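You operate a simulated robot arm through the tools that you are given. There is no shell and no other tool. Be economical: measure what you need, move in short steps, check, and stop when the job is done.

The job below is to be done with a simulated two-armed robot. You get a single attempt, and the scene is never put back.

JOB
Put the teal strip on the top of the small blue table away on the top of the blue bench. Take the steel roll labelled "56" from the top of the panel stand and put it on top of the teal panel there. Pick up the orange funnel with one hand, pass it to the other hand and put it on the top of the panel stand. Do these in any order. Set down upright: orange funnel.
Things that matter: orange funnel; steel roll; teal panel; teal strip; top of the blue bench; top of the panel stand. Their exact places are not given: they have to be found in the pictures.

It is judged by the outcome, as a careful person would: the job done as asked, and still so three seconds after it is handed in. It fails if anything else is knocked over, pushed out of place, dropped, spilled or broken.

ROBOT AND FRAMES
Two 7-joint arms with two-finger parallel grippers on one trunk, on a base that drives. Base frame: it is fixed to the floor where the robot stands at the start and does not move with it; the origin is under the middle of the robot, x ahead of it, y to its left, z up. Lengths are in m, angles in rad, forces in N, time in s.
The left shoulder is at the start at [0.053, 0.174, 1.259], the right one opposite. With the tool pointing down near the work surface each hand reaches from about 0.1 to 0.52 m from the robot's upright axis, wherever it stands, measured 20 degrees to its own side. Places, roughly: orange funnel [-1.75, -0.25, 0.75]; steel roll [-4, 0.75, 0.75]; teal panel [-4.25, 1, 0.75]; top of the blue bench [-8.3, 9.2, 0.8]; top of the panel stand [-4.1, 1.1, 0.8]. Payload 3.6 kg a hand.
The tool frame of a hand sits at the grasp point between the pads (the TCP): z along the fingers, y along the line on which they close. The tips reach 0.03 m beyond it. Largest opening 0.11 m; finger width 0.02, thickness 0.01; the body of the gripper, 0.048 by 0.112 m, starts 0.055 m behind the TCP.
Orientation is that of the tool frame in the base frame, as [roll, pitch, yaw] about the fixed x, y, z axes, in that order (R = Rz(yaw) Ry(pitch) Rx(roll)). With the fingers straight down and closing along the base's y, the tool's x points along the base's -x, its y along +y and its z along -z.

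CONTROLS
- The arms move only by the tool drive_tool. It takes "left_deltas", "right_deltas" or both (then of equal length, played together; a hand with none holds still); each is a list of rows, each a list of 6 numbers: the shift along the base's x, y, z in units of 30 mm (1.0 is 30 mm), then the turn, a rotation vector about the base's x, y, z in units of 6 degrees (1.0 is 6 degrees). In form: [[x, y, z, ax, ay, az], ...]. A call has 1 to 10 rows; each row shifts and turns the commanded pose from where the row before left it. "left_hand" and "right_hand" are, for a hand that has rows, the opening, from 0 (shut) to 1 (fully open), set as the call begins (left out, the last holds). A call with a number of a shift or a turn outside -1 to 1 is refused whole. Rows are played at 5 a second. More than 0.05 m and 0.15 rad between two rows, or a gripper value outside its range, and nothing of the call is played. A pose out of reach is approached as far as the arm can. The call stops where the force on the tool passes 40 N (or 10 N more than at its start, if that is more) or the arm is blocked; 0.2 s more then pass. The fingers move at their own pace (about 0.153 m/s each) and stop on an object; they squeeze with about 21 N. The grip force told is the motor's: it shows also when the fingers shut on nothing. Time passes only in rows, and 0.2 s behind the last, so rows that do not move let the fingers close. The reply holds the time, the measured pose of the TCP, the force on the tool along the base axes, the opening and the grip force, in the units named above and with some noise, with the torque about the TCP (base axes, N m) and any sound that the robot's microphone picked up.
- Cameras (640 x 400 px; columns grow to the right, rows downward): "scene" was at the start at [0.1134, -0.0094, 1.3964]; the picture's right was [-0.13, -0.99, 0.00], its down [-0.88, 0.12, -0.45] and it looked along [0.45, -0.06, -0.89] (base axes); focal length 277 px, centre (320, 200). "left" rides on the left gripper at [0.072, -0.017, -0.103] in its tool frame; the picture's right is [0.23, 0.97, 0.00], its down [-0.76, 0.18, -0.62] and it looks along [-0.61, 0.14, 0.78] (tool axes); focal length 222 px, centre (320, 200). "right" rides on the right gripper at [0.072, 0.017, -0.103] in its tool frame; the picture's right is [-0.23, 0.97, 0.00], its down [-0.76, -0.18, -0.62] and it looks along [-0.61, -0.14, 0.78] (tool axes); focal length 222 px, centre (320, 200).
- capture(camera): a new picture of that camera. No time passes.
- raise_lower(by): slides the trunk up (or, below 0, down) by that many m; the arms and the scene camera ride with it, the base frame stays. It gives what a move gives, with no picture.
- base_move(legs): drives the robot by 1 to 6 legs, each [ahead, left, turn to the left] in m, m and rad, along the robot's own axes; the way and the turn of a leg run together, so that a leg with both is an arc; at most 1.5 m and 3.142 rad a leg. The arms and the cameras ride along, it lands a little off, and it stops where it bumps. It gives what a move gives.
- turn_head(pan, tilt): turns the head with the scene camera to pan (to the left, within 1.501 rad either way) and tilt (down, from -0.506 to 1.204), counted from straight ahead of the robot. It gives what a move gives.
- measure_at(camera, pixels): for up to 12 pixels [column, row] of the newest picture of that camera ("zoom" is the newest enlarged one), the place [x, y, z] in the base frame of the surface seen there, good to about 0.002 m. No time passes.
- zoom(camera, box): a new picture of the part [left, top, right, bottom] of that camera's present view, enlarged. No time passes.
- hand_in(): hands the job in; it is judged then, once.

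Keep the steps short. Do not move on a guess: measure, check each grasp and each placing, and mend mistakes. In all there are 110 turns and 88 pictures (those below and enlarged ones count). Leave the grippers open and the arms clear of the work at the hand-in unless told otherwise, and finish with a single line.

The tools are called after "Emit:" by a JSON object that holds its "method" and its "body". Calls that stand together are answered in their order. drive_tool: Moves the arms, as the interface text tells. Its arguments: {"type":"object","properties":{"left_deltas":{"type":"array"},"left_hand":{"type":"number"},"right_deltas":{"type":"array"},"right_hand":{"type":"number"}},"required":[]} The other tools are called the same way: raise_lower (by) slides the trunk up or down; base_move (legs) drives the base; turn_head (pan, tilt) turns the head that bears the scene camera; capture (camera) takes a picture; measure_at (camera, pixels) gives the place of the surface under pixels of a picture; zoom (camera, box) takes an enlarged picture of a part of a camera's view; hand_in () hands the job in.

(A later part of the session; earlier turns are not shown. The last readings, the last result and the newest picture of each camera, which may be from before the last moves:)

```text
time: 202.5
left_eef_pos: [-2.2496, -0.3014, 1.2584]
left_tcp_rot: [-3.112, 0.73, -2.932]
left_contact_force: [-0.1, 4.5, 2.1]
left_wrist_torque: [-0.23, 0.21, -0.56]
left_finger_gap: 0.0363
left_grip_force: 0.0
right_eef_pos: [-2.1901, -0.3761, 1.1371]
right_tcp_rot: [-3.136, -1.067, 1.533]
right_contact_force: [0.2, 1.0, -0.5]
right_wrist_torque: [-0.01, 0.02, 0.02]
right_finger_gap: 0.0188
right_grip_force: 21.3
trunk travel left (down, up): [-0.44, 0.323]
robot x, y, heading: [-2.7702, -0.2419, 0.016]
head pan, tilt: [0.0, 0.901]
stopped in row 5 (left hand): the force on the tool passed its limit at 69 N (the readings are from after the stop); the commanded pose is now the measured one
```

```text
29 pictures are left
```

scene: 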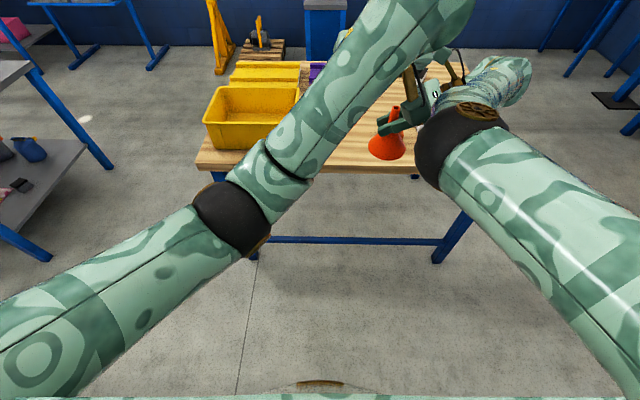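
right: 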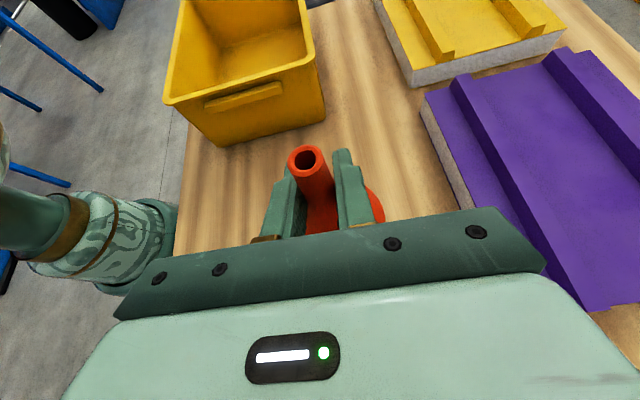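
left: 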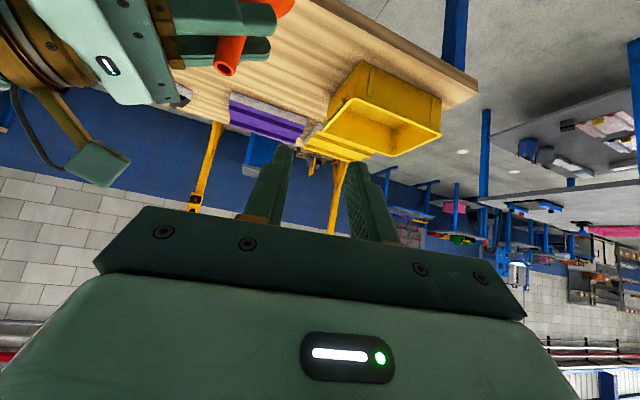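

The left hand bumped something — most likely the right hand's camera bracket at (95,165). The funnel is still held. I measure those spots.

Emit:
{"method": "measure_at", "body": {"camera": "left", "pixels": [[95, 165], [125, 160], [70, 170], [60, 110], [228, 70], [222, 50], [150, 95], [180, 95], [270, 175], [245, 48]]}}

Emit:
{"method": "measure_at", "body": {"camera": "scene", "pixels": [[412, 85], [425, 95], [460, 70], [440, 40], [395, 108], [390, 125], [450, 110], [470, 125]]}}

```text
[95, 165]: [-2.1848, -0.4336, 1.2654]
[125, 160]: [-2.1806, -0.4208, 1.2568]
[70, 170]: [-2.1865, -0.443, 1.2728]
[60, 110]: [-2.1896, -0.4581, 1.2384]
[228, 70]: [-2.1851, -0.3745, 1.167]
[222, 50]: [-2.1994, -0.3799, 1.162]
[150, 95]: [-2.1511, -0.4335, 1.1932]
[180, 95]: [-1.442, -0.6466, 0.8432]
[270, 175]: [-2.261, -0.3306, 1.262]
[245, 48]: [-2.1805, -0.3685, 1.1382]
```

```text
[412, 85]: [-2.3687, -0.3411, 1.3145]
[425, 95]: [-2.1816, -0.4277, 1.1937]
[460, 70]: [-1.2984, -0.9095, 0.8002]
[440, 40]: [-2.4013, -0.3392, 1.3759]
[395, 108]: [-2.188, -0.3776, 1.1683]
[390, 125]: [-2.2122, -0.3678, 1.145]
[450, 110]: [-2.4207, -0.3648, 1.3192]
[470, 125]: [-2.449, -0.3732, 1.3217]
```

The contact is between the left wrist and the right elbow ball (≈(-2.44,-0.40,1.3)). A steeper left hand, pointing slightly inwards, will keep its wrist clear. I move the left hand up and away and try that orientation.

Emit:
{"method": "drive_tool", "body": {"left_deltas": [[0.2, 0.9, 0.6, 0, 0, 0], [0.5, 0.6, 0.6, 0.06, 0.37, -0.84], [0.5, 0, 0.3, 0.06, 0.37, -0.84], [0.4, 0, 0, 0.06, 0.37, -0.84], [0.2, 0, 0, 0.06, 0.37, -0.84], [0, 0, 0, 0.06, 0.37, -0.84], [0, 0, 0, 0.06, 0.37, -0.84]]}}

```text
time: 204.1
left_eef_pos: [-2.1945, -0.2571, 1.3022]
left_tcp_rot: [-3.14, 0.498, 2.804]
left_contact_force: [-1.1, 0.6, -0.5]
left_wrist_torque: [0.01, -0.02, 0.01]
left_finger_gap: 0.0361
left_grip_force: 0.2
right_eef_pos: [-2.1912, -0.3738, 1.1378]
right_tcp_rot: [-3.136, -1.067, 1.532]
right_contact_force: [0.3, 0.3, -1.1]
right_wrist_torque: [0.01, -0.02, -0.02]
right_finger_gap: 0.0186
right_grip_force: 20.9
trunk travel left (down, up): [-0.44, 0.323]
robot x, y, heading: [-2.7713, -0.2416, 0.016]
head pan, tilt: [0.0, 0.901]
```

The orientation tracked exactly (closing axis horizontal, 29° from vertical). I move to above the spout at z≈1.27 and look.

Emit:
{"method": "drive_tool", "body": {"left_deltas": [[-0.06, -0.95, 0, 0, 0, 0], [-0.06, -0.95, 0, 0, 0, 0], [-0.06, -0.95, 0, 0, 0, 0], [-0.06, -0.95, 0, 0, 0, 0], [0, 0, -0.9, 0, 0, 0]]}}

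Emit:
{"method": "capture", "body": {"camera": "left"}}

Emit:
{"method": "capture", "body": {"camera": "scene"}}

```text
time: 205.3
left_eef_pos: [-2.2026, -0.3702, 1.2774]
left_tcp_rot: [-3.139, 0.498, 2.805]
left_contact_force: [0.7, 0.6, 0.1]
left_wrist_torque: [-0.05, 0.0, -0.02]
left_finger_gap: 0.0363
left_grip_force: 0.0
right_eef_pos: [-2.1892, -0.3736, 1.1358]
right_tcp_rot: [-3.135, -1.066, 1.532]
right_contact_force: [-0.4, -0.3, 0.1]
right_wrist_torque: [-0.01, 0.02, 0.01]
right_finger_gap: 0.0186
right_grip_force: 21.2
trunk travel left (down, up): [-0.44, 0.323]
robot x, y, heading: [-2.7719, -0.2399, 0.018]
head pan, tilt: [0.0, 0.901]
```

```text
28 pictures are left
```

left: 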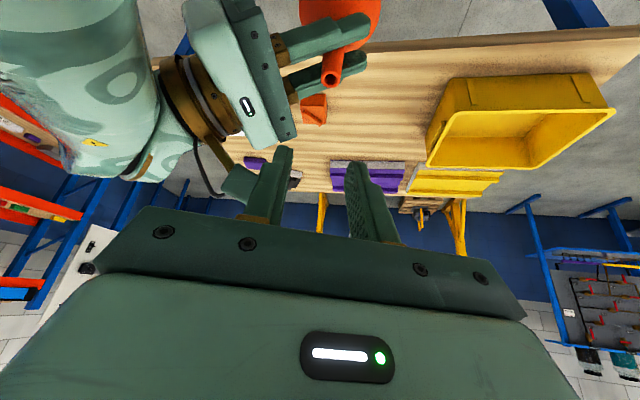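

```text
27 pictures are left
```

scene: 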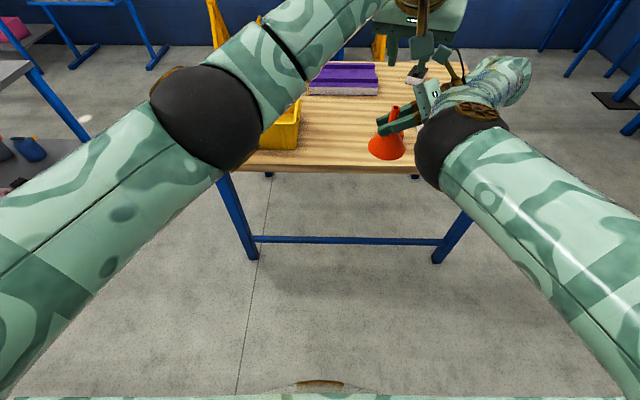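

The spout tip is at (333,75) in the left view; the right hand's camera block is at (238,185) close to a left finger. I measure both.

Emit:
{"method": "measure_at", "body": {"camera": "left", "pixels": [[333, 72], [322, 78], [344, 72], [332, 88], [238, 180], [228, 195], [250, 175], [232, 165], [282, 155], [352, 168], [270, 190]]}}

Emit:
{"method": "measure_at", "body": {"camera": "scene", "pixels": [[395, 108], [423, 48], [418, 75], [435, 90], [445, 55], [455, 85], [428, 72]]}}

```text
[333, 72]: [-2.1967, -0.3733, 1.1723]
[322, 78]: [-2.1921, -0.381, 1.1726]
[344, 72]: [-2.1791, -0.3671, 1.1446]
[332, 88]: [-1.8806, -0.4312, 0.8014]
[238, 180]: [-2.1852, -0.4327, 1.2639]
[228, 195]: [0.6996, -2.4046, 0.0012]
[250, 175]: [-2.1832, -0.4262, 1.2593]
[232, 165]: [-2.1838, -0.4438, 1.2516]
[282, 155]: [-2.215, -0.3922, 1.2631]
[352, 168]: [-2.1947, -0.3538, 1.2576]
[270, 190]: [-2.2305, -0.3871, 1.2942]
```

```text
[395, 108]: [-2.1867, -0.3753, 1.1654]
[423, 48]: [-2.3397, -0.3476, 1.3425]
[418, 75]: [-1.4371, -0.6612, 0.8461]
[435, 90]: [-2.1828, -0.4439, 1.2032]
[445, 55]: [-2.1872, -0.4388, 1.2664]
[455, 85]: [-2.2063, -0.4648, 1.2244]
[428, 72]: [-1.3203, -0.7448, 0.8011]
```

Alignment is right: spout axis ≈(-2.190,-0.374), fingertip centre ≈(-2.189,-0.375), camera block 2 cm clear. I descend 88 mm in small steps.

Emit:
{"method": "drive_tool", "body": {"left_deltas": [[0.03, 0, -0.6, 0, 0, 0], [0.03, 0, -0.6, 0, 0, 0], [0, 0, -0.6, 0, 0, 0], [0, 0, -0.6, 0, 0, 0], [0, 0, -0.5, 0, 0, 0]]}}

Emit:
{"method": "zoom", "body": {"camera": "left", "box": [200, 20, 440, 220]}}

Emit:
{"method": "zoom", "body": {"camera": "scene", "box": [350, 30, 500, 170]}}

```text
time: 206.5
left_eef_pos: [-2.2025, -0.3701, 1.1913]
left_tcp_rot: [-3.141, 0.497, 2.807]
left_contact_force: [2.6, 0.7, 6.1]
left_wrist_torque: [-0.16, -0.05, 0.07]
left_finger_gap: 0.0359
left_grip_force: 0.1
right_eef_pos: [-2.1913, -0.3755, 1.1362]
right_tcp_rot: [-3.133, -1.066, 1.53]
right_contact_force: [-2.4, -1.1, -6.7]
right_wrist_torque: [0.15, -0.15, -0.03]
right_finger_gap: 0.0184
right_grip_force: 21.4
trunk travel left (down, up): [-0.44, 0.323]
robot x, y, heading: [-2.773, -0.2395, 0.024]
head pan, tilt: [0.0, 0.901]
```

```text
2.00 times, centred on (320, 120) of left
```

zoom: 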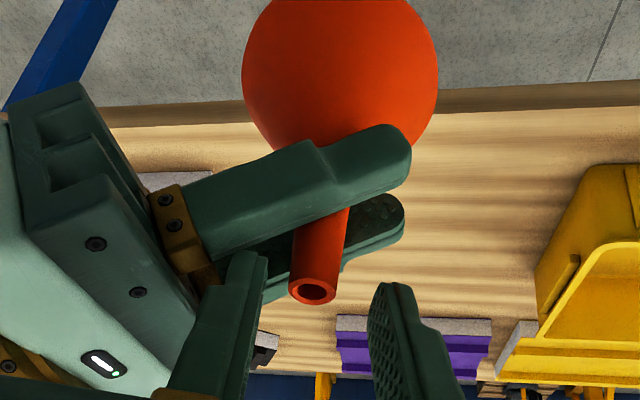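

```text
2.86 times, centred on (425, 100) of scene
```

zoom: 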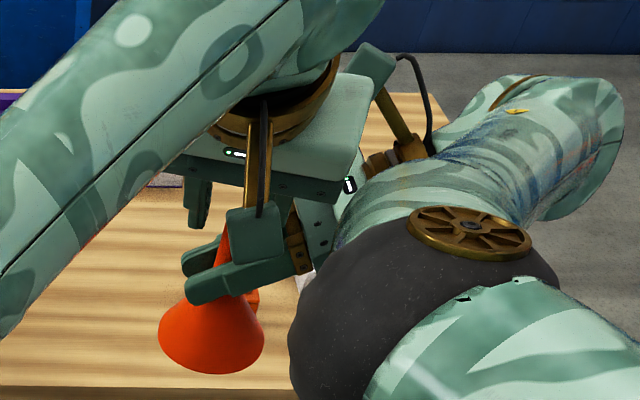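

A light 6 N touch between finger tips; the spout is between the left fingers. I lift 1.5 mm and close the left hand.

Emit:
{"method": "drive_tool", "body": {"left_deltas": [[0, 0, 0.05, 0, 0, 0], [0, 0, 0, 0, 0, 0], [0, 0, 0, 0, 0, 0], [0, 0, 0, 0, 0, 0]], "left_hand": 0}}

Emit:
{"method": "zoom", "body": {"camera": "left", "box": [200, 20, 440, 220]}}

```text
time: 207.5
left_eef_pos: [-2.2031, -0.371, 1.1918]
left_tcp_rot: [-3.139, 0.497, 2.804]
left_contact_force: [-5.1, -12.8, -8.1]
left_wrist_torque: [-0.29, 0.44, -0.15]
left_finger_gap: 0.0155
left_grip_force: 20.9
right_eef_pos: [-2.1911, -0.3749, 1.1376]
right_tcp_rot: [-3.14, -1.068, 1.536]
right_contact_force: [4.8, 12.5, 7.8]
right_wrist_torque: [-0.37, -0.07, 0.02]
right_finger_gap: 0.019
right_grip_force: 21.0
trunk travel left (down, up): [-0.44, 0.323]
robot x, y, heading: [-2.771, -0.2397, 0.016]
head pan, tilt: [0.0, 0.901]
```

```text
2.00 times, centred on (320, 120) of left
```

zoom: 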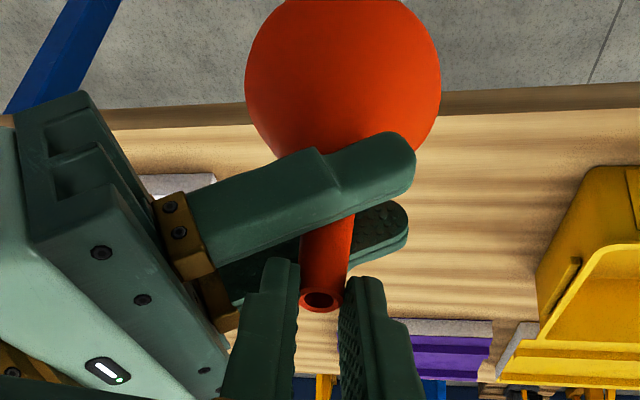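

The left holds the spout at gap 0.0155. I open the right hand.

Emit:
{"method": "drive_tool", "body": {"right_deltas": [[0, 0, 0, 0, 0, 0], [0, 0, 0, 0, 0, 0], [0, 0, 0, 0, 0, 0]], "right_hand": 0.9}}

Emit:
{"method": "zoom", "body": {"camera": "left", "box": [200, 20, 440, 220]}}

```text
time: 208.3
left_eef_pos: [-2.201, -0.3698, 1.1921]
left_tcp_rot: [-3.141, 0.498, 2.808]
left_contact_force: [0.2, -0.7, 0.2]
left_wrist_torque: [-0.02, -0.01, 0.01]
left_finger_gap: 0.0155
left_grip_force: 20.8
right_eef_pos: [-2.1906, -0.3753, 1.1358]
right_tcp_rot: [-3.137, -1.066, 1.531]
right_contact_force: [0.2, 1.5, 0.5]
right_wrist_torque: [-0.02, 0.03, -0.03]
right_finger_gap: 0.0991
right_grip_force: 0.1
trunk travel left (down, up): [-0.44, 0.323]
robot x, y, heading: [-2.7717, -0.2457, 0.019]
head pan, tilt: [0.0, 0.901]
```

```text
2.00 times, centred on (320, 120) of left
```

zoom: 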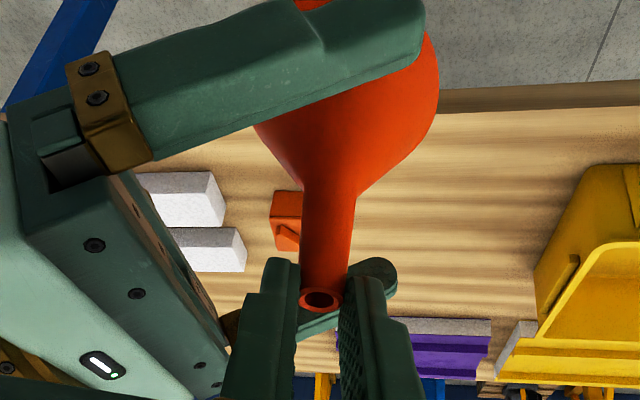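

The left hand now holds the funnel alone. I withdraw the right hand sideways (−y), clear of the funnel.

Emit:
{"method": "drive_tool", "body": {"right_deltas": [[0, -0.6, 0, 0, 0, 0], [0, -0.9, 0, 0, 0, 0], [0, -0.9, 0, 0, 0, 0], [0, -0.9, 0, 0, 0, 0], [0, -0.9, 0, 0, 0, 0], [0, -0.9, 0, 0, 0, 0]], "right_hand": 1}}

Emit:
{"method": "drive_tool", "body": {"left_deltas": [[0, 0.8, 0.3, 0, 0, 0], [0, 0.9, 0.3, 0, 0, 0], [0, 0.9, 0, 0, 0, 0], [0, 0.9, 0, 0, 0, 0], [0, 0.9, 0, 0, 0, 0], [0, 0.9, 0, 0, 0, 0], [0, 0.9, 0, 0, 0, 0], [0, 0.9, 0, 0, 0, 0]]}}

Emit:
{"method": "capture", "body": {"camera": "scene"}}

```text
time: 209.7
left_eef_pos: [-2.2013, -0.3712, 1.1909]
left_tcp_rot: [-3.141, 0.498, 2.804]
left_contact_force: [-0.9, 0.5, 0.6]
left_wrist_torque: [0.02, 0.03, 0.02]
left_finger_gap: 0.0152
left_grip_force: 21.0
right_eef_pos: [-2.1899, -0.5284, 1.1363]
right_tcp_rot: [-3.137, -1.068, 1.534]
right_contact_force: [0.1, 0.3, 0.0]
right_wrist_torque: [0.01, -0.04, -0.03]
right_finger_gap: 0.11
right_grip_force: 0.1
trunk travel left (down, up): [-0.44, 0.323]
robot x, y, heading: [-2.772, -0.2414, 0.02]
head pan, tilt: [0.0, 0.901]
```

```text
time: 211.5
left_eef_pos: [-2.2035, -0.155, 1.2068]
left_tcp_rot: [3.142, 0.496, 2.803]
left_contact_force: [-0.1, 0.9, -1.1]
left_wrist_torque: [-0.02, 0.01, -0.01]
left_finger_gap: 0.0154
left_grip_force: 20.6
right_eef_pos: [-2.19, -0.526, 1.1359]
right_tcp_rot: [-3.136, -1.066, 1.533]
right_contact_force: [-0.2, -0.5, 0.4]
right_wrist_torque: [-0.01, 0.0, -0.03]
right_finger_gap: 0.1101
right_grip_force: 0.0
trunk travel left (down, up): [-0.44, 0.323]
robot x, y, heading: [-2.7726, -0.2416, 0.019]
head pan, tilt: [0.0, 0.901]
```

```text
22 pictures are left
```

scene: 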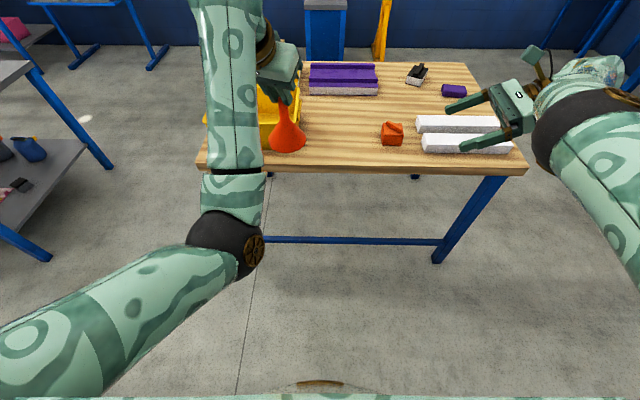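

The hand-over succeeded: the left hand holds the funnel. Now the stand. I tuck the right hand up and out, turn around, and drive to the front of the stand near its free area (target x≈-3.84, y≈1.25).

Emit:
{"method": "drive_tool", "body": {"right_deltas": [[0, -0.8, 0.8, 0, 0, 0], [0, -0.8, 0.8, 0, 0, 0], [0, -0.8, 0.8, 0, 0, 0], [0, -0.8, 0.8, 0, 0, 0]]}}

Emit:
{"method": "base_move", "body": {"legs": [[0, 0, 3.12], [0, -0.8, 0], [0, -0.778, 0], [0.3, 0, 0]]}}

Emit:
{"method": "turn_head", "body": {"pan": 0.1, "tilt": 0.75}}

Emit:
{"method": "capture", "body": {"camera": "scene"}}

```text
time: 212.5
left_eef_pos: [-2.2034, -0.1558, 1.2069]
left_tcp_rot: [-3.14, 0.497, 2.806]
left_contact_force: [0.0, 0.5, -0.9]
left_wrist_torque: [0.01, 0.04, -0.04]
left_finger_gap: 0.0156
left_grip_force: 20.8
right_eef_pos: [-2.1889, -0.5909, 1.2016]
right_tcp_rot: [-3.134, -1.066, 1.532]
right_contact_force: [0.0, 0.4, 1.3]
right_wrist_torque: [0.0, 0.0, 0.0]
right_finger_gap: 0.1101
right_grip_force: 0.0
right hand out of reach, approached as far as the arm can: row 3, 4
trunk travel left (down, up): [-0.44, 0.323]
robot x, y, heading: [-2.7681, -0.242, 0.018]
head pan, tilt: [0.0, 0.901]
```

```text
time: 229.5
left_eef_pos: [-3.6285, 1.27, 1.2072]
left_tcp_rot: [-3.141, 0.497, -0.361]
left_contact_force: [-0.1, 0.6, -0.8]
left_wrist_torque: [0.0, -0.04, -0.01]
left_finger_gap: 0.0151
left_grip_force: 21.0
right_eef_pos: [-3.6305, 1.7039, 1.2]
right_tcp_rot: [-3.135, -1.068, -1.634]
right_contact_force: [-0.4, -0.3, 0.0]
right_wrist_torque: [-0.03, -0.02, 0.0]
right_finger_gap: 0.1102
right_grip_force: 0.2
trunk travel left (down, up): [-0.44, 0.323]
robot x, y, heading: [-3.0597, 1.3388, 3.136]
head pan, tilt: [0.0, 0.901]
```

```text
time: 230.2
left_eef_pos: [-3.628, 1.27, 1.2075]
left_tcp_rot: [3.14, 0.498, -0.361]
left_contact_force: [-0.1, -0.5, -0.2]
left_wrist_torque: [0.02, 0.01, 0.0]
left_finger_gap: 0.0152
left_grip_force: 21.0
right_eef_pos: [-3.6304, 1.7063, 1.2005]
right_tcp_rot: [-3.136, -1.068, -1.634]
right_contact_force: [0.3, -0.3, -0.1]
right_wrist_torque: [-0.01, 0.01, 0.0]
right_finger_gap: 0.1099
right_grip_force: 0.0
trunk travel left (down, up): [-0.44, 0.323]
robot x, y, heading: [-3.0536, 1.3411, 3.134]
head pan, tilt: [0.099, 0.75]
```

```text
21 pictures are left
```

scene: 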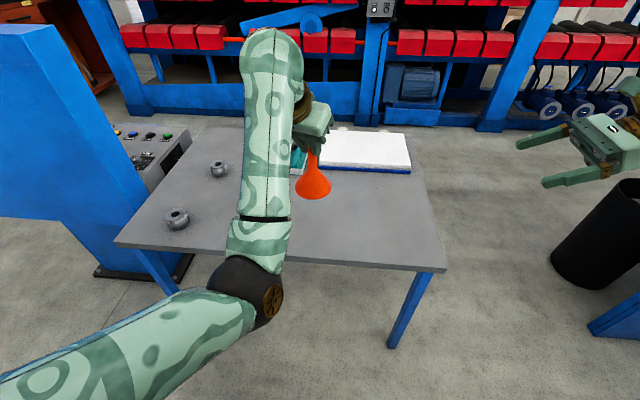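

Clear area below. I drive 0.215 m nearer, lower the trunk 0.26 m, and measure the funnel's height above the top.

Emit:
{"method": "base_move", "body": {"legs": [[0.215, 0, 0.005]]}}

Emit:
{"method": "raise_lower", "body": {"by": -0.27}}

Emit:
{"method": "capture", "body": {"camera": "scene"}}

```text
time: 231.9
left_eef_pos: [-3.8453, 1.2665, 1.2068]
left_tcp_rot: [3.141, 0.497, -0.356]
left_contact_force: [-0.2, -0.5, -0.2]
left_wrist_torque: [0.01, 0.0, -0.02]
left_finger_gap: 0.0154
left_grip_force: 21.0
right_eef_pos: [-3.8492, 1.702, 1.2003]
right_tcp_rot: [-3.136, -1.067, -1.63]
right_contact_force: [0.0, 0.0, -0.1]
right_wrist_torque: [0.01, -0.01, -0.01]
right_finger_gap: 0.11
right_grip_force: 0.1
trunk travel left (down, up): [-0.44, 0.323]
robot x, y, heading: [-3.2754, 1.3404, -3.139]
head pan, tilt: [0.099, 0.75]
```

```text
time: 234.6
left_eef_pos: [-3.8731, 1.2674, 0.8634]
left_tcp_rot: [-3.089, 0.364, -0.334]
left_contact_force: [1.9, 0.8, 15.6]
left_wrist_torque: [0.12, 0.46, -0.03]
left_finger_gap: 0.0164
left_grip_force: 20.8
right_eef_pos: [-3.847, 1.7028, 0.9327]
right_tcp_rot: [-3.141, -1.066, -1.628]
right_contact_force: [-0.1, -0.4, 0.5]
right_wrist_torque: [0.01, -0.03, -0.02]
right_finger_gap: 0.1099
right_grip_force: 0.1
trunk travel left (down, up): [-0.17, 0.593]
robot x, y, heading: [-3.2703, 1.3428, -3.143]
head pan, tilt: [0.099, 0.75]
```

```text
20 pictures are left
```

scene: 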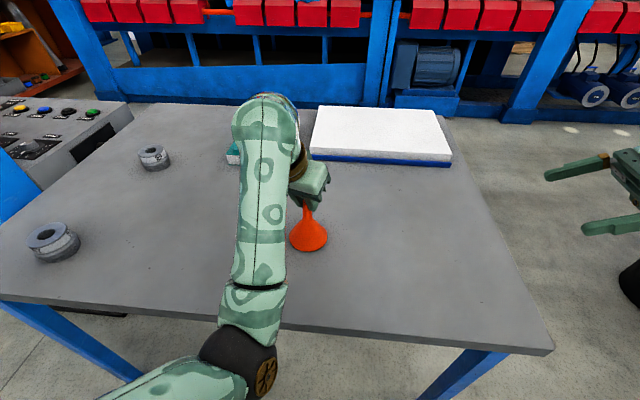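

The left arm sagged a bit as the trunk lowered: the funnel already touches the top (15 N) with the hand 8° off. I relieve it 6 mm and restore the pitch, then look closely.

Emit:
{"method": "drive_tool", "body": {"left_deltas": [[0, 0, 0.3, -0.2, 0.6, 0], [0, 0, 0, -0.2, 0.6, 0], [0, 0, 0, 0, 0, 0]]}}

Emit:
{"method": "zoom", "body": {"camera": "scene", "box": [250, 160, 378, 270]}}

Emit:
{"method": "measure_at", "body": {"camera": "zoom", "pixels": [[200, 360], [380, 360], [290, 440], [290, 300], [285, 395], [230, 420], [350, 420], [290, 460]]}}

```text
time: 235.4
left_eef_pos: [-3.8733, 1.2662, 0.8703]
left_tcp_rot: [3.102, 0.464, -0.367]
left_contact_force: [0.1, 0.5, -0.5]
left_wrist_torque: [0.0, 0.0, 0.03]
left_finger_gap: 0.0161
left_grip_force: 20.8
right_eef_pos: [-3.849, 1.7029, 0.9309]
right_tcp_rot: [-3.136, -1.068, -1.63]
right_contact_force: [-0.4, 0.0, 0.1]
right_wrist_torque: [0.02, -0.05, -0.01]
right_finger_gap: 0.1099
right_grip_force: 0.0
trunk travel left (down, up): [-0.17, 0.593]
robot x, y, heading: [-3.2753, 1.3405, -3.144]
head pan, tilt: [0.099, 0.75]
```

```text
3.64 times, centred on (314, 215) of scene
```

zoom: 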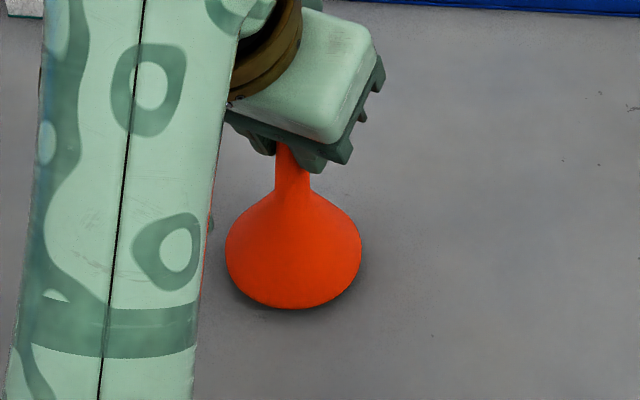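

```text
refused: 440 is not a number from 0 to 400
```

It looks upright and hovers just above the top. I measure the rim's lower edge.

Emit:
{"method": "measure_at", "body": {"camera": "zoom", "pixels": [[285, 303], [285, 296], [229, 250], [358, 250], [245, 285], [340, 285], [285, 325], [295, 180]]}}

```text
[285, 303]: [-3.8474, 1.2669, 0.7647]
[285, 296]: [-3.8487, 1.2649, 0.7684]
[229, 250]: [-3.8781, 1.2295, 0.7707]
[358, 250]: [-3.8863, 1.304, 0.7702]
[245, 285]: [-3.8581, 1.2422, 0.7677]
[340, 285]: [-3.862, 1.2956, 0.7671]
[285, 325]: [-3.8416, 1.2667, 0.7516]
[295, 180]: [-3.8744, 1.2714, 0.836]
```

The rim is about 8–10 mm above the top. I lower gently 9 mm, then open only after contact or at that depth.

Emit:
{"method": "drive_tool", "body": {"left_deltas": [[0, 0, -0.1, 0, 0, 0], [0, 0, -0.1, 0, 0, 0], [0, 0, -0.1, 0, 0, 0], [0, 0, 0, 0, 0, 0]]}}

Emit:
{"method": "zoom", "body": {"camera": "scene", "box": [250, 160, 378, 270]}}

Emit:
{"method": "measure_at", "body": {"camera": "zoom", "pixels": [[285, 303], [285, 308], [229, 255], [358, 255], [245, 288], [340, 288], [295, 180]]}}

```text
time: 236.4
left_eef_pos: [-3.8732, 1.2666, 0.8621]
left_tcp_rot: [3.106, 0.468, -0.369]
left_contact_force: [-2.2, -1.0, 6.5]
left_wrist_torque: [-0.03, 0.0, -0.03]
left_finger_gap: 0.0163
left_grip_force: 21.0
right_eef_pos: [-3.8487, 1.7021, 0.9319]
right_tcp_rot: [-3.135, -1.067, -1.629]
right_contact_force: [0.3, -0.5, 0.0]
right_wrist_torque: [0.0, -0.01, 0.01]
right_finger_gap: 0.1099
right_grip_force: 0.0
trunk travel left (down, up): [-0.17, 0.593]
robot x, y, heading: [-3.2722, 1.3436, -3.139]
head pan, tilt: [0.099, 0.75]
```

```text
3.64 times, centred on (314, 215) of scene
```

zoom: 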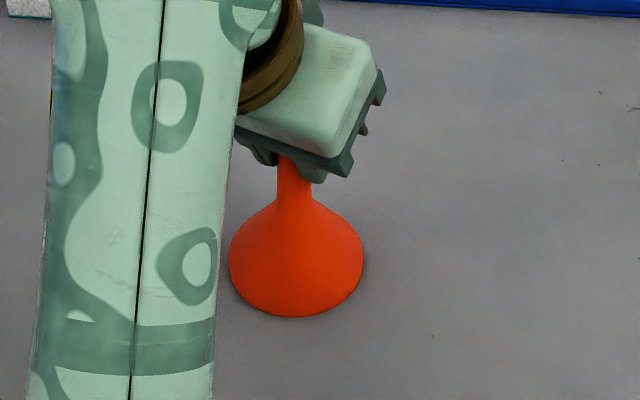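

```text
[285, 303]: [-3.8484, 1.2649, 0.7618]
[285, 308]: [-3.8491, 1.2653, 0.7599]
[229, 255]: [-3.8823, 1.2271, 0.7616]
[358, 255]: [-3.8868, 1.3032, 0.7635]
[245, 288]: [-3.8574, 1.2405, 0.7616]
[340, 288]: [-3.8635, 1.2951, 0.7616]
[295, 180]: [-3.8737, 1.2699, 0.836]
```

It stands with 6.5 N contact, upright. I open the left hand, withdraw along the finger direction, back away, and check.

Emit:
{"method": "drive_tool", "body": {"left_deltas": [[0, 0, 0, 0, 0, 0], [0, 0, 0, 0, 0, 0]], "left_hand": 0.6}}

Emit:
{"method": "drive_tool", "body": {"left_deltas": [[0.43, -0.13, 0.89, 0, 0, 0], [0.43, -0.13, 0.89, 0, 0, 0], [0.43, -0.13, 0.89, 0, 0, 0], [0.43, -0.13, 0.89, 0, 0, 0]]}}

Emit:
{"method": "base_move", "body": {"legs": [[-0.45, 0, 0]]}}

Emit:
{"method": "capture", "body": {"camera": "scene"}}

```text
time: 237.0
left_eef_pos: [-3.8738, 1.2667, 0.8614]
left_tcp_rot: [3.106, 0.465, -0.369]
left_contact_force: [0.4, -0.2, 0.5]
left_wrist_torque: [0.03, -0.03, 0.03]
left_finger_gap: 0.066
left_grip_force: 0.1
right_eef_pos: [-3.8498, 1.7028, 0.9302]
right_tcp_rot: [-3.134, -1.069, -1.632]
right_contact_force: [-0.4, -0.6, -0.4]
right_wrist_torque: [0.03, 0.01, 0.0]
right_finger_gap: 0.1102
right_grip_force: 0.0
trunk travel left (down, up): [-0.17, 0.593]
robot x, y, heading: [-3.2736, 1.3404, -3.142]
head pan, tilt: [0.099, 0.75]
```

```text
time: 238.0
left_eef_pos: [-3.8722, 1.2646, 0.8986]
left_tcp_rot: [3.105, 0.467, -0.369]
left_contact_force: [-0.3, 0.7, 0.8]
left_wrist_torque: [-0.02, 0.05, 0.01]
left_finger_gap: 0.066
left_grip_force: 0.1
left hand out of reach, approached as far as the arm can: row 2, 3, 4
right_eef_pos: [-3.8489, 1.7025, 0.9297]
right_tcp_rot: [-3.134, -1.068, -1.628]
right_contact_force: [0.2, 0.5, 0.5]
right_wrist_torque: [0.01, 0.0, 0.02]
right_finger_gap: 0.11
right_grip_force: 0.0
trunk travel left (down, up): [-0.17, 0.593]
robot x, y, heading: [-3.2745, 1.3399, -3.139]
head pan, tilt: [0.099, 0.75]
```

```text
time: 240.8
left_eef_pos: [-3.4115, 1.2618, 0.8998]
left_tcp_rot: [3.105, 0.468, -0.363]
left_contact_force: [0.1, -0.1, -0.6]
left_wrist_torque: [0.0, 0.02, -0.01]
left_finger_gap: 0.0662
left_grip_force: 0.1
right_eef_pos: [-3.3891, 1.7002, 0.9305]
right_tcp_rot: [-3.137, -1.069, -1.621]
right_contact_force: [0.1, -0.3, 0.1]
right_wrist_torque: [0.0, -0.01, -0.02]
right_finger_gap: 0.1099
right_grip_force: 0.1
trunk travel left (down, up): [-0.17, 0.593]
robot x, y, heading: [-2.8135, 1.3433, -3.137]
head pan, tilt: [0.099, 0.75]
```

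```text
17 pictures are left
```

scene: 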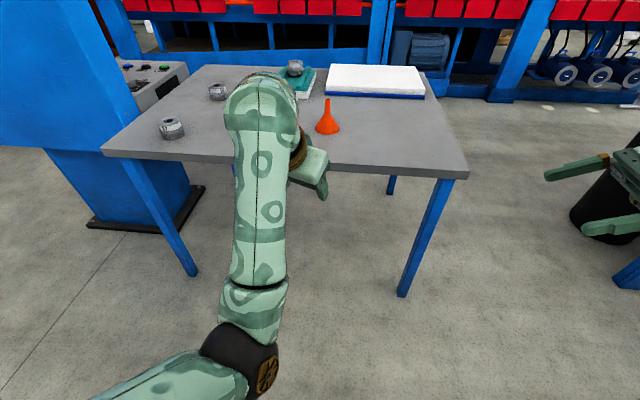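

The funnel stands upright at (327,118) on the stand, and the roll is on the panel. Now for the strip: I raise the trunk 0.2 m, turn, pass the gap at y≈0.78 and go to the small blue table.

Emit:
{"method": "raise_lower", "body": {"by": 0.2}}

Emit:
{"method": "base_move", "body": {"legs": [[0, 0, 3.137], [0, -0.56, 0], [1.2, 0, 0], [1.2, 0, 0], [0, -0.72, 0], [0.1, 0, 0]]}}

Emit:
{"method": "turn_head", "body": {"pan": -0.15, "tilt": 0.8}}

Emit:
{"method": "capture", "body": {"camera": "scene"}}

```text
time: 243.0
left_eef_pos: [-3.4131, 1.2626, 1.0985]
left_tcp_rot: [3.105, 0.466, -0.364]
left_contact_force: [1.1, 0.0, 0.7]
left_wrist_torque: [-0.02, 0.0, -0.01]
left_finger_gap: 0.0662
left_grip_force: 0.0
right_eef_pos: [-3.3903, 1.7005, 1.1298]
right_tcp_rot: [-3.135, -1.068, -1.626]
right_contact_force: [0.2, 0.0, -1.0]
right_wrist_torque: [0.0, 0.0, 0.01]
right_finger_gap: 0.1103
right_grip_force: 0.0
trunk travel left (down, up): [-0.37, 0.393]
robot x, y, heading: [-2.8116, 1.3476, -3.132]
head pan, tilt: [0.099, 0.75]
```

```text
time: 269.2
left_eef_pos: [0.2428, -0.0456, 1.0995]
left_tcp_rot: [3.104, 0.465, 2.727]
left_contact_force: [0.3, -0.6, 0.1]
left_wrist_torque: [0.02, 0.0, -0.02]
left_finger_gap: 0.0664
left_grip_force: 0.1
right_eef_pos: [0.1985, -0.4829, 1.1291]
right_tcp_rot: [-3.134, -1.064, 1.466]
right_contact_force: [0.4, 1.0, 0.4]
right_wrist_torque: [-0.01, 0.0, 0.03]
right_finger_gap: 0.1099
right_grip_force: 0.2
trunk travel left (down, up): [-0.37, 0.393]
robot x, y, heading: [-0.359, -0.0973, -0.044]
head pan, tilt: [0.099, 0.75]
```

```text
time: 269.9
left_eef_pos: [0.2419, -0.0466, 1.0993]
left_tcp_rot: [3.105, 0.466, 2.728]
left_contact_force: [-0.4, 0.7, -1.0]
left_wrist_torque: [0.01, 0.01, 0.01]
left_finger_gap: 0.066
left_grip_force: 0.0
right_eef_pos: [0.1977, -0.4831, 1.1302]
right_tcp_rot: [-3.137, -1.068, 1.467]
right_contact_force: [-0.2, 0.6, 0.1]
right_wrist_torque: [-0.04, 0.02, 0.02]
right_finger_gap: 0.1101
right_grip_force: 0.1
trunk travel left (down, up): [-0.37, 0.393]
robot x, y, heading: [-0.358, -0.1002, -0.051]
head pan, tilt: [-0.15, 0.799]
```

```text
16 pictures are left
```

scene: 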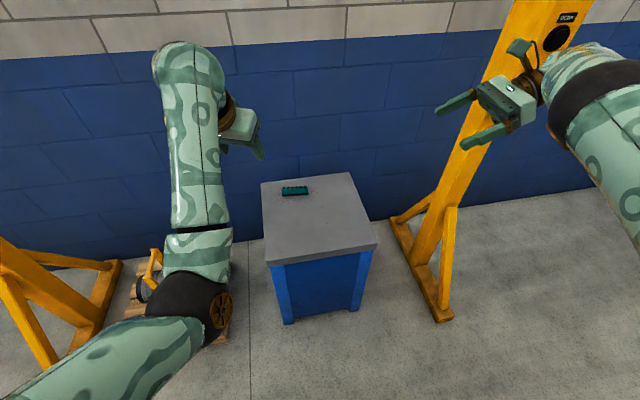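

The strip is visible at (294,191) on the small box-shaped table. I align the heading, shift left, bring the right hand down and in, and the left hand out.

Emit:
{"method": "base_move", "body": {"legs": [[0, 0.17, 0.048]]}}

Emit:
{"method": "drive_tool", "body": {"right_deltas": [[-0.1, 0.5, -0.9, 0, 0, 0], [-0.1, 0.5, -0.9, 0, 0, 0], [-0.1, 0.5, -0.9, 0, 0, 0], [-0.1, 0.5, -0.9, 0, 0, 0], [-0.1, 0.5, -0.9, 0, 0, 0], [-0.1, 0.5, -0.9, 0, 0, 0]], "left_deltas": [[0, 0.7, 0.5, 0, 0, 0], [0, 0.7, 0.5, 0, 0, 0], [0, 0.7, 0.5, 0, 0, 0], [0, 0.7, 0.5, 0, 0, 0], [0, 0.7, 0.5, 0, 0, 0], [0, 0.7, 0.5, 0, 0, 0]]}}

Emit:
{"method": "zoom", "body": {"camera": "scene", "box": [240, 150, 400, 250]}}

```text
time: 271.4
left_eef_pos: [0.2434, 0.1545, 1.0983]
left_tcp_rot: [3.106, 0.467, 2.774]
left_contact_force: [-0.9, 0.0, -0.4]
left_wrist_torque: [-0.04, 0.03, -0.01]
left_finger_gap: 0.0661
left_grip_force: 0.0
right_eef_pos: [0.2199, -0.2825, 1.1305]
right_tcp_rot: [-3.137, -1.067, 1.514]
right_contact_force: [0.5, -0.1, 1.1]
right_wrist_torque: [-0.06, 0.01, 0.0]
right_finger_gap: 0.1103
right_grip_force: 0.0
trunk travel left (down, up): [-0.37, 0.393]
robot x, y, heading: [-0.357, 0.0808, 0.003]
head pan, tilt: [-0.15, 0.799]
```

```text
time: 272.8
left_eef_pos: [0.2421, 0.281, 1.1883]
left_tcp_rot: [3.105, 0.468, 2.775]
left_contact_force: [-0.6, -0.6, -0.6]
left_wrist_torque: [0.0, 0.0, 0.05]
left_finger_gap: 0.0661
left_grip_force: 0.1
right_eef_pos: [0.2021, -0.192, 0.9702]
right_tcp_rot: [-3.138, -1.067, 1.519]
right_contact_force: [0.2, -0.6, -1.2]
right_wrist_torque: [0.03, -0.03, -0.02]
right_finger_gap: 0.11
right_grip_force: 0.1
trunk travel left (down, up): [-0.37, 0.393]
robot x, y, heading: [-0.3547, 0.0751, 0.003]
head pan, tilt: [-0.15, 0.799]
```

```text
4.00 times, centred on (320, 200) of scene
```

zoom: 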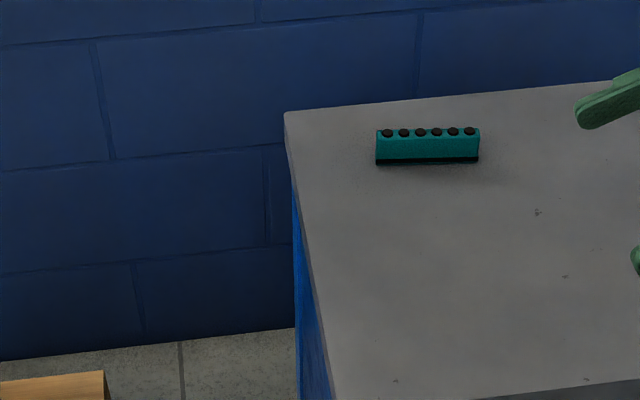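

Right TCP is at (0.202,-0.192,0.970), fingers set to close across the strip. I extend the arm 27 mm, drive 0.367 m ahead and lower the trunk 0.22 m, then check.

Emit:
{"method": "drive_tool", "body": {"right_deltas": [[0.3, 0, 0, 0, 0, 0], [0.3, 0, 0, 0, 0, 0], [0.3, 0, 0, 0, 0, 0]]}}

Emit:
{"method": "base_move", "body": {"legs": [[0.367, 0, 0]]}}

Emit:
{"method": "raise_lower", "body": {"by": -0.22}}

Emit:
{"method": "capture", "body": {"camera": "right"}}

```text
time: 273.6
left_eef_pos: [0.2429, 0.2803, 1.1884]
left_tcp_rot: [3.104, 0.466, 2.776]
left_contact_force: [0.7, -0.8, 0.2]
left_wrist_torque: [0.0, 0.05, -0.03]
left_finger_gap: 0.066
left_grip_force: 0.2
right_eef_pos: [0.2187, -0.1919, 0.9683]
right_tcp_rot: [-3.138, -1.066, 1.516]
right_contact_force: [-0.4, 0.5, 0.2]
right_wrist_torque: [0.03, -0.02, 0.0]
right_finger_gap: 0.1102
right_grip_force: 0.1
right hand out of reach, approached as far as the arm can: row 3
trunk travel left (down, up): [-0.37, 0.393]
robot x, y, heading: [-0.3549, 0.0776, 0.0]
head pan, tilt: [-0.15, 0.799]
```

```text
time: 275.9
left_eef_pos: [0.611, 0.2759, 1.1887]
left_tcp_rot: [3.106, 0.465, 2.77]
left_contact_force: [0.5, 0.0, -1.3]
left_wrist_torque: [-0.03, 0.01, -0.02]
left_finger_gap: 0.0663
left_grip_force: 0.1
right_eef_pos: [0.5862, -0.1954, 0.9681]
right_tcp_rot: [-3.135, -1.066, 1.51]
right_contact_force: [0.4, -0.6, -0.1]
right_wrist_torque: [0.0, 0.01, 0.0]
right_finger_gap: 0.11
right_grip_force: 0.0
trunk travel left (down, up): [-0.37, 0.393]
robot x, y, heading: [0.0083, 0.0733, 0.003]
head pan, tilt: [-0.15, 0.799]
```

```text
time: 278.3
left_eef_pos: [0.6569, 0.2768, 0.8528]
left_tcp_rot: [-3.099, 0.27, 2.8]
left_contact_force: [0.2, 0.0, 0.2]
left_wrist_torque: [-0.02, 0.04, 0.02]
left_finger_gap: 0.0659
left_grip_force: 0.1
right_eef_pos: [0.5845, -0.1961, 0.7489]
right_tcp_rot: [-3.139, -1.066, 1.512]
right_contact_force: [0.2, 0.4, -0.7]
right_wrist_torque: [0.0, -0.02, 0.0]
right_finger_gap: 0.1101
right_grip_force: 0.0
trunk travel left (down, up): [-0.15, 0.613]
robot x, y, heading: [0.0076, 0.0774, -0.003]
head pan, tilt: [-0.15, 0.799]
```

```text
14 pictures are left
```

right: 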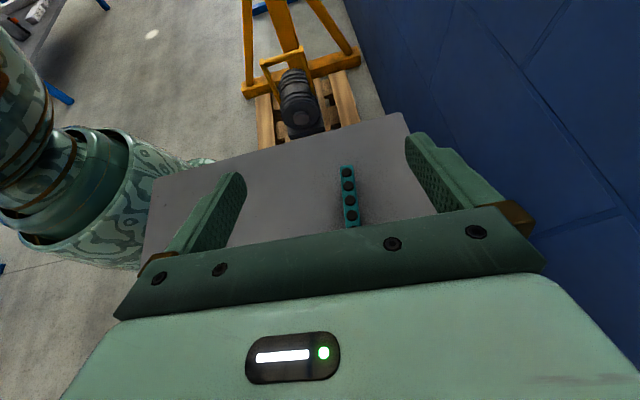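

The strip shows between the fingers at (348,195). I measure its edges to get the exact centre line.

Emit:
{"method": "measure_at", "body": {"camera": "right", "pixels": [[342, 180], [348, 180], [354, 180], [344, 210], [350, 210], [357, 210], [347, 168], [352, 224], [359, 200], [340, 200]]}}

```text
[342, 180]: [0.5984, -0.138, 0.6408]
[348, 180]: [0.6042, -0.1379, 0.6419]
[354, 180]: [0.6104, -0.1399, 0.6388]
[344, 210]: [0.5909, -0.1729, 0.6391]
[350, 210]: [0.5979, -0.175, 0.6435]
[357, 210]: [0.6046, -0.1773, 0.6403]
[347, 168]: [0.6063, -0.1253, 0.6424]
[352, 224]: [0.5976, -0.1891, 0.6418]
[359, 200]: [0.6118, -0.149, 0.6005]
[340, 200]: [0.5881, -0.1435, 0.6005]
```

The strip's centre line is x≈0.596 at y≈-0.19, width ≈17 mm. I nudge the base (ahead 11 mm, left 11 mm), lower the trunk 0.121 m and check before closing.

Emit:
{"method": "base_move", "body": {"legs": [[0.012, 0.011, 0]]}}

Emit:
{"method": "raise_lower", "body": {"by": -0.115}}

Emit:
{"method": "capture", "body": {"camera": "right"}}

Emit:
{"method": "measure_at", "body": {"camera": "right", "pixels": [[232, 180], [415, 150], [330, 180], [322, 150], [340, 150]]}}

```text
time: 279.1
left_eef_pos: [0.6706, 0.2872, 0.8531]
left_tcp_rot: [-3.099, 0.268, 2.8]
left_contact_force: [0.0, -0.4, -0.4]
left_wrist_torque: [-0.02, 0.0, 0.0]
left_finger_gap: 0.0661
left_grip_force: 0.0
right_eef_pos: [0.5967, -0.1831, 0.7482]
right_tcp_rot: [-3.134, -1.067, 1.508]
right_contact_force: [0.1, -0.2, 0.0]
right_wrist_torque: [-0.03, 0.01, 0.01]
right_finger_gap: 0.1099
right_grip_force: 0.0
trunk travel left (down, up): [-0.15, 0.613]
robot x, y, heading: [0.0238, 0.0866, -0.003]
head pan, tilt: [-0.15, 0.799]
```

```text
time: 280.5
left_eef_pos: [0.6873, 0.2875, 0.6526]
left_tcp_rot: [-3.046, 0.115, 2.812]
left_contact_force: [-1.5, 0.5, 1.3]
left_wrist_torque: [0.0, -0.03, 0.0]
left_finger_gap: 0.0662
left_grip_force: 0.0
right_eef_pos: [0.5952, -0.1842, 0.6341]
right_tcp_rot: [-3.138, -1.066, 1.513]
right_contact_force: [0.6, 0.2, 0.5]
right_wrist_torque: [-0.03, -0.02, -0.02]
right_finger_gap: 0.1098
right_grip_force: 0.1
trunk travel left (down, up): [-0.035, 0.728]
robot x, y, heading: [0.0218, 0.0851, -0.005]
head pan, tilt: [-0.15, 0.799]
```

```text
13 pictures are left
```

right: 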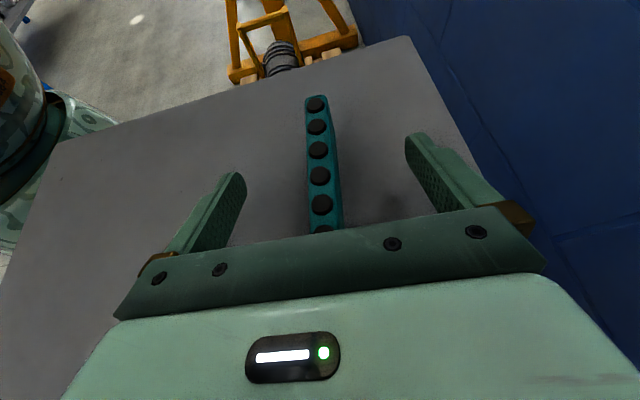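

```text
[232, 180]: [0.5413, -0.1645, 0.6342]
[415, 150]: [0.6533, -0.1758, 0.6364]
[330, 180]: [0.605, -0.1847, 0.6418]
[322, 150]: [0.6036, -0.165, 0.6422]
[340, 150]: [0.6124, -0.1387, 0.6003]
```

Centred (fingers' middle x≈0.597). I close, then raise the trunk, and check the grip.

Emit:
{"method": "drive_tool", "body": {"right_deltas": [[0, 0, 0, 0, 0, 0], [0, 0, 0, 0, 0, 0], [0, 0, 0, 0, 0, 0], [0, 0, 0, 0, 0, 0]], "right_hand": 0}}

Emit:
{"method": "raise_lower", "body": {"by": 0.35}}

Emit:
{"method": "capture", "body": {"camera": "right"}}

```text
time: 281.5
left_eef_pos: [0.6868, 0.287, 0.6521]
left_tcp_rot: [-3.046, 0.116, 2.81]
left_contact_force: [0.5, 0.1, -1.0]
left_wrist_torque: [0.0, 0.02, 0.0]
left_finger_gap: 0.0662
left_grip_force: 0.0
right_eef_pos: [0.597, -0.1838, 0.6328]
right_tcp_rot: [-3.136, -1.067, 1.509]
right_contact_force: [-0.8, 0.4, 0.8]
right_wrist_torque: [0.21, 0.0, 0.04]
right_finger_gap: 0.0158
right_grip_force: 21.2
trunk travel left (down, up): [-0.035, 0.728]
robot x, y, heading: [0.0248, 0.0864, -0.005]
head pan, tilt: [-0.15, 0.799]
```

```text
time: 284.9
left_eef_pos: [0.6857, 0.2883, 1.0047]
left_tcp_rot: [-3.046, 0.12, 2.812]
left_contact_force: [0.6, -0.1, 0.4]
left_wrist_torque: [0.01, -0.02, 0.01]
left_finger_gap: 0.0662
left_grip_force: 0.1
right_eef_pos: [0.5943, -0.1837, 0.9836]
right_tcp_rot: [-3.135, -1.068, 1.513]
right_contact_force: [0.2, -0.6, -0.8]
right_wrist_torque: [0.0, 0.0, 0.0]
right_finger_gap: 0.0157
right_grip_force: 21.7
trunk travel left (down, up): [-0.385, 0.378]
robot x, y, heading: [0.0193, 0.0834, 0.003]
head pan, tilt: [-0.15, 0.799]
```

```text
12 pictures are left
```

right: 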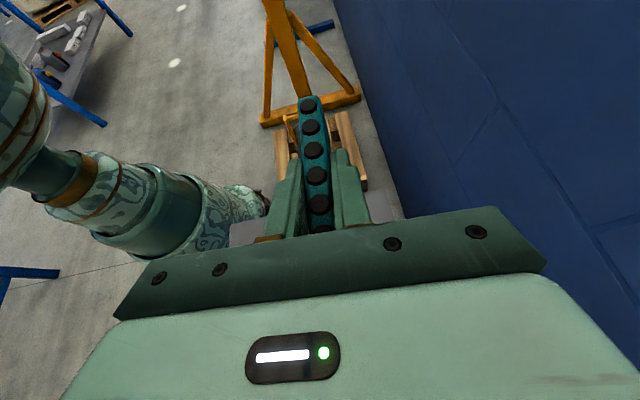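

The strip is held (gap 0.016). Next is the long drive to the bench at (-8.3,9.2). I back off, turn to face +y into the aisle, advance to y≈3, and look around.

Emit:
{"method": "base_move", "body": {"legs": [[-0.62, 0, 0], [0, 0, 1.57], [1.5, 0, 0], [1.4, 0, 0]]}}

Emit:
{"method": "turn_head", "body": {"pan": 0.5, "tilt": 0.3}}

Emit:
{"method": "capture", "body": {"camera": "scene"}}

Emit:
{"method": "measure_at", "body": {"camera": "scene", "pixels": [[320, 200], [320, 160], [400, 200], [400, 160], [480, 200], [480, 160], [240, 200], [160, 200], [240, 150], [160, 150], [560, 180], [320, 140]]}}

```text
time: 305.6
left_eef_pos: [-0.6604, 3.6317, 1.0052]
left_tcp_rot: [-3.047, 0.118, -1.953]
left_contact_force: [0.6, 0.8, -0.1]
left_wrist_torque: [-0.06, 0.01, 0.01]
left_finger_gap: 0.0661
left_grip_force: 0.1
right_eef_pos: [-0.1949, 3.5171, 0.9839]
right_tcp_rot: [-3.135, -1.069, 3.033]
right_contact_force: [0.3, 0.0, -1.0]
right_wrist_torque: [0.01, -0.01, 0.0]
right_finger_gap: 0.0157
right_grip_force: 20.7
trunk travel left (down, up): [-0.385, 0.378]
robot x, y, heading: [-0.4886, 2.958, 1.515]
head pan, tilt: [-0.15, 0.799]
```

```text
time: 306.7
left_eef_pos: [-0.6609, 3.6313, 1.0056]
left_tcp_rot: [-3.046, 0.119, -1.953]
left_contact_force: [0.1, -0.1, 0.8]
left_wrist_torque: [-0.03, -0.03, -0.03]
left_finger_gap: 0.0661
left_grip_force: 0.0
right_eef_pos: [-0.194, 3.5166, 0.9832]
right_tcp_rot: [-3.137, -1.067, 3.033]
right_contact_force: [-0.3, 1.1, -2.2]
right_wrist_torque: [-0.01, -0.01, -0.02]
right_finger_gap: 0.0157
right_grip_force: 20.7
trunk travel left (down, up): [-0.385, 0.378]
robot x, y, heading: [-0.4923, 2.957, 1.516]
head pan, tilt: [0.499, 0.3]
```

```text
11 pictures are left
```

scene: 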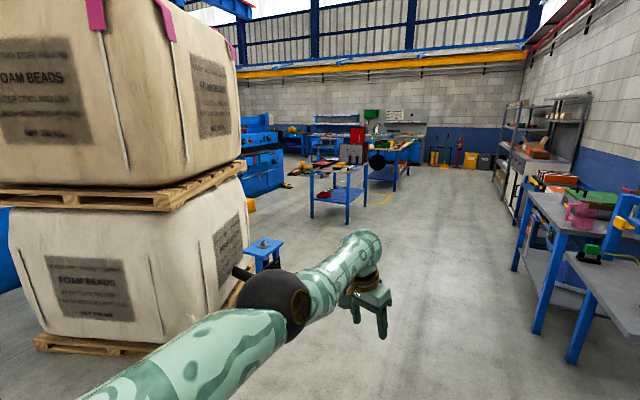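

```text
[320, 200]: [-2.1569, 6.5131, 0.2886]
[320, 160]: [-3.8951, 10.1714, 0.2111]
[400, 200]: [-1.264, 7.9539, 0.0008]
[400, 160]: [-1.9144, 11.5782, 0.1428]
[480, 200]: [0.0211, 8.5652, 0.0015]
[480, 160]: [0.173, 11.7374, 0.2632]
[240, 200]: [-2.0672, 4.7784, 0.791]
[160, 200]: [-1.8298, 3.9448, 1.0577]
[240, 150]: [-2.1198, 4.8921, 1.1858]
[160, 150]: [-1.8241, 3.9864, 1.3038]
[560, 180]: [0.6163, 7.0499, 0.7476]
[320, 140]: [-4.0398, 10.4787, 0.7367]
```

The bales end near y≈4.9 and a table begins at y≈6.3. I advance to y≈5.5, turn left to face −x, and look west.

Emit:
{"method": "base_move", "body": {"legs": [[1.3, 0, 0.055], [1.25, 0, 0], [0, 0, 1.45]]}}

Emit:
{"method": "turn_head", "body": {"pan": 0.0, "tilt": 0.3}}

Emit:
{"method": "capture", "body": {"camera": "scene"}}

Emit:
{"method": "measure_at", "body": {"camera": "scene", "pixels": [[320, 240], [320, 200], [320, 170], [260, 240], [260, 200], [260, 170], [380, 240], [380, 200], [380, 170], [440, 200], [200, 200], [320, 150]]}}

```text
time: 322.7
left_eef_pos: [-1.1589, 5.3873, 1.0063]
left_tcp_rot: [-3.048, 0.12, -0.435]
left_contact_force: [0.7, 0.8, 1.1]
left_wrist_torque: [-0.01, 0.0, 0.0]
left_finger_gap: 0.066
left_grip_force: 0.0
right_eef_pos: [-1.0199, 5.8476, 0.9832]
right_tcp_rot: [-3.135, -1.068, -1.731]
right_contact_force: [-0.7, 0.1, -0.9]
right_wrist_torque: [0.01, 0.01, 0.0]
right_finger_gap: 0.0156
right_grip_force: 20.9
trunk travel left (down, up): [-0.385, 0.378]
robot x, y, heading: [-0.4795, 5.5211, 3.04]
head pan, tilt: [0.499, 0.3]
```

```text
time: 323.7
left_eef_pos: [-1.158, 5.3878, 1.0062]
left_tcp_rot: [-3.048, 0.121, -0.433]
left_contact_force: [0.0, 0.4, 0.5]
left_wrist_torque: [0.03, 0.02, 0.01]
left_finger_gap: 0.0662
left_grip_force: 0.1
right_eef_pos: [-1.0209, 5.8482, 0.9855]
right_tcp_rot: [-3.135, -1.07, -1.733]
right_contact_force: [0.0, 0.3, -0.9]
right_wrist_torque: [0.0, 0.0, -0.05]
right_finger_gap: 0.0157
right_grip_force: 21.1
trunk travel left (down, up): [-0.385, 0.378]
robot x, y, heading: [-0.474, 5.5161, 3.039]
head pan, tilt: [0.0, 0.3]
```

```text
10 pictures are left
```

scene: 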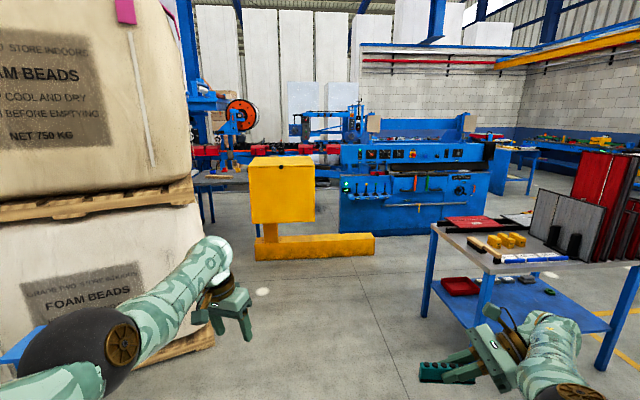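

```text
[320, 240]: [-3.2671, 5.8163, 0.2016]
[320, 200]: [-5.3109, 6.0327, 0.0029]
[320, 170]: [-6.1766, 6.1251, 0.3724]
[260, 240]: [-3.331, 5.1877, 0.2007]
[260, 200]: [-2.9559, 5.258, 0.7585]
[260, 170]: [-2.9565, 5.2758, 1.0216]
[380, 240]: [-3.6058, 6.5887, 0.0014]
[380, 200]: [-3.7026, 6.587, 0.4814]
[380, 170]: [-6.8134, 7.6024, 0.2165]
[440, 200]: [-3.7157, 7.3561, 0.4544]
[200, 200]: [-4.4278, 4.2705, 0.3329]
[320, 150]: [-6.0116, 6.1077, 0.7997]
```

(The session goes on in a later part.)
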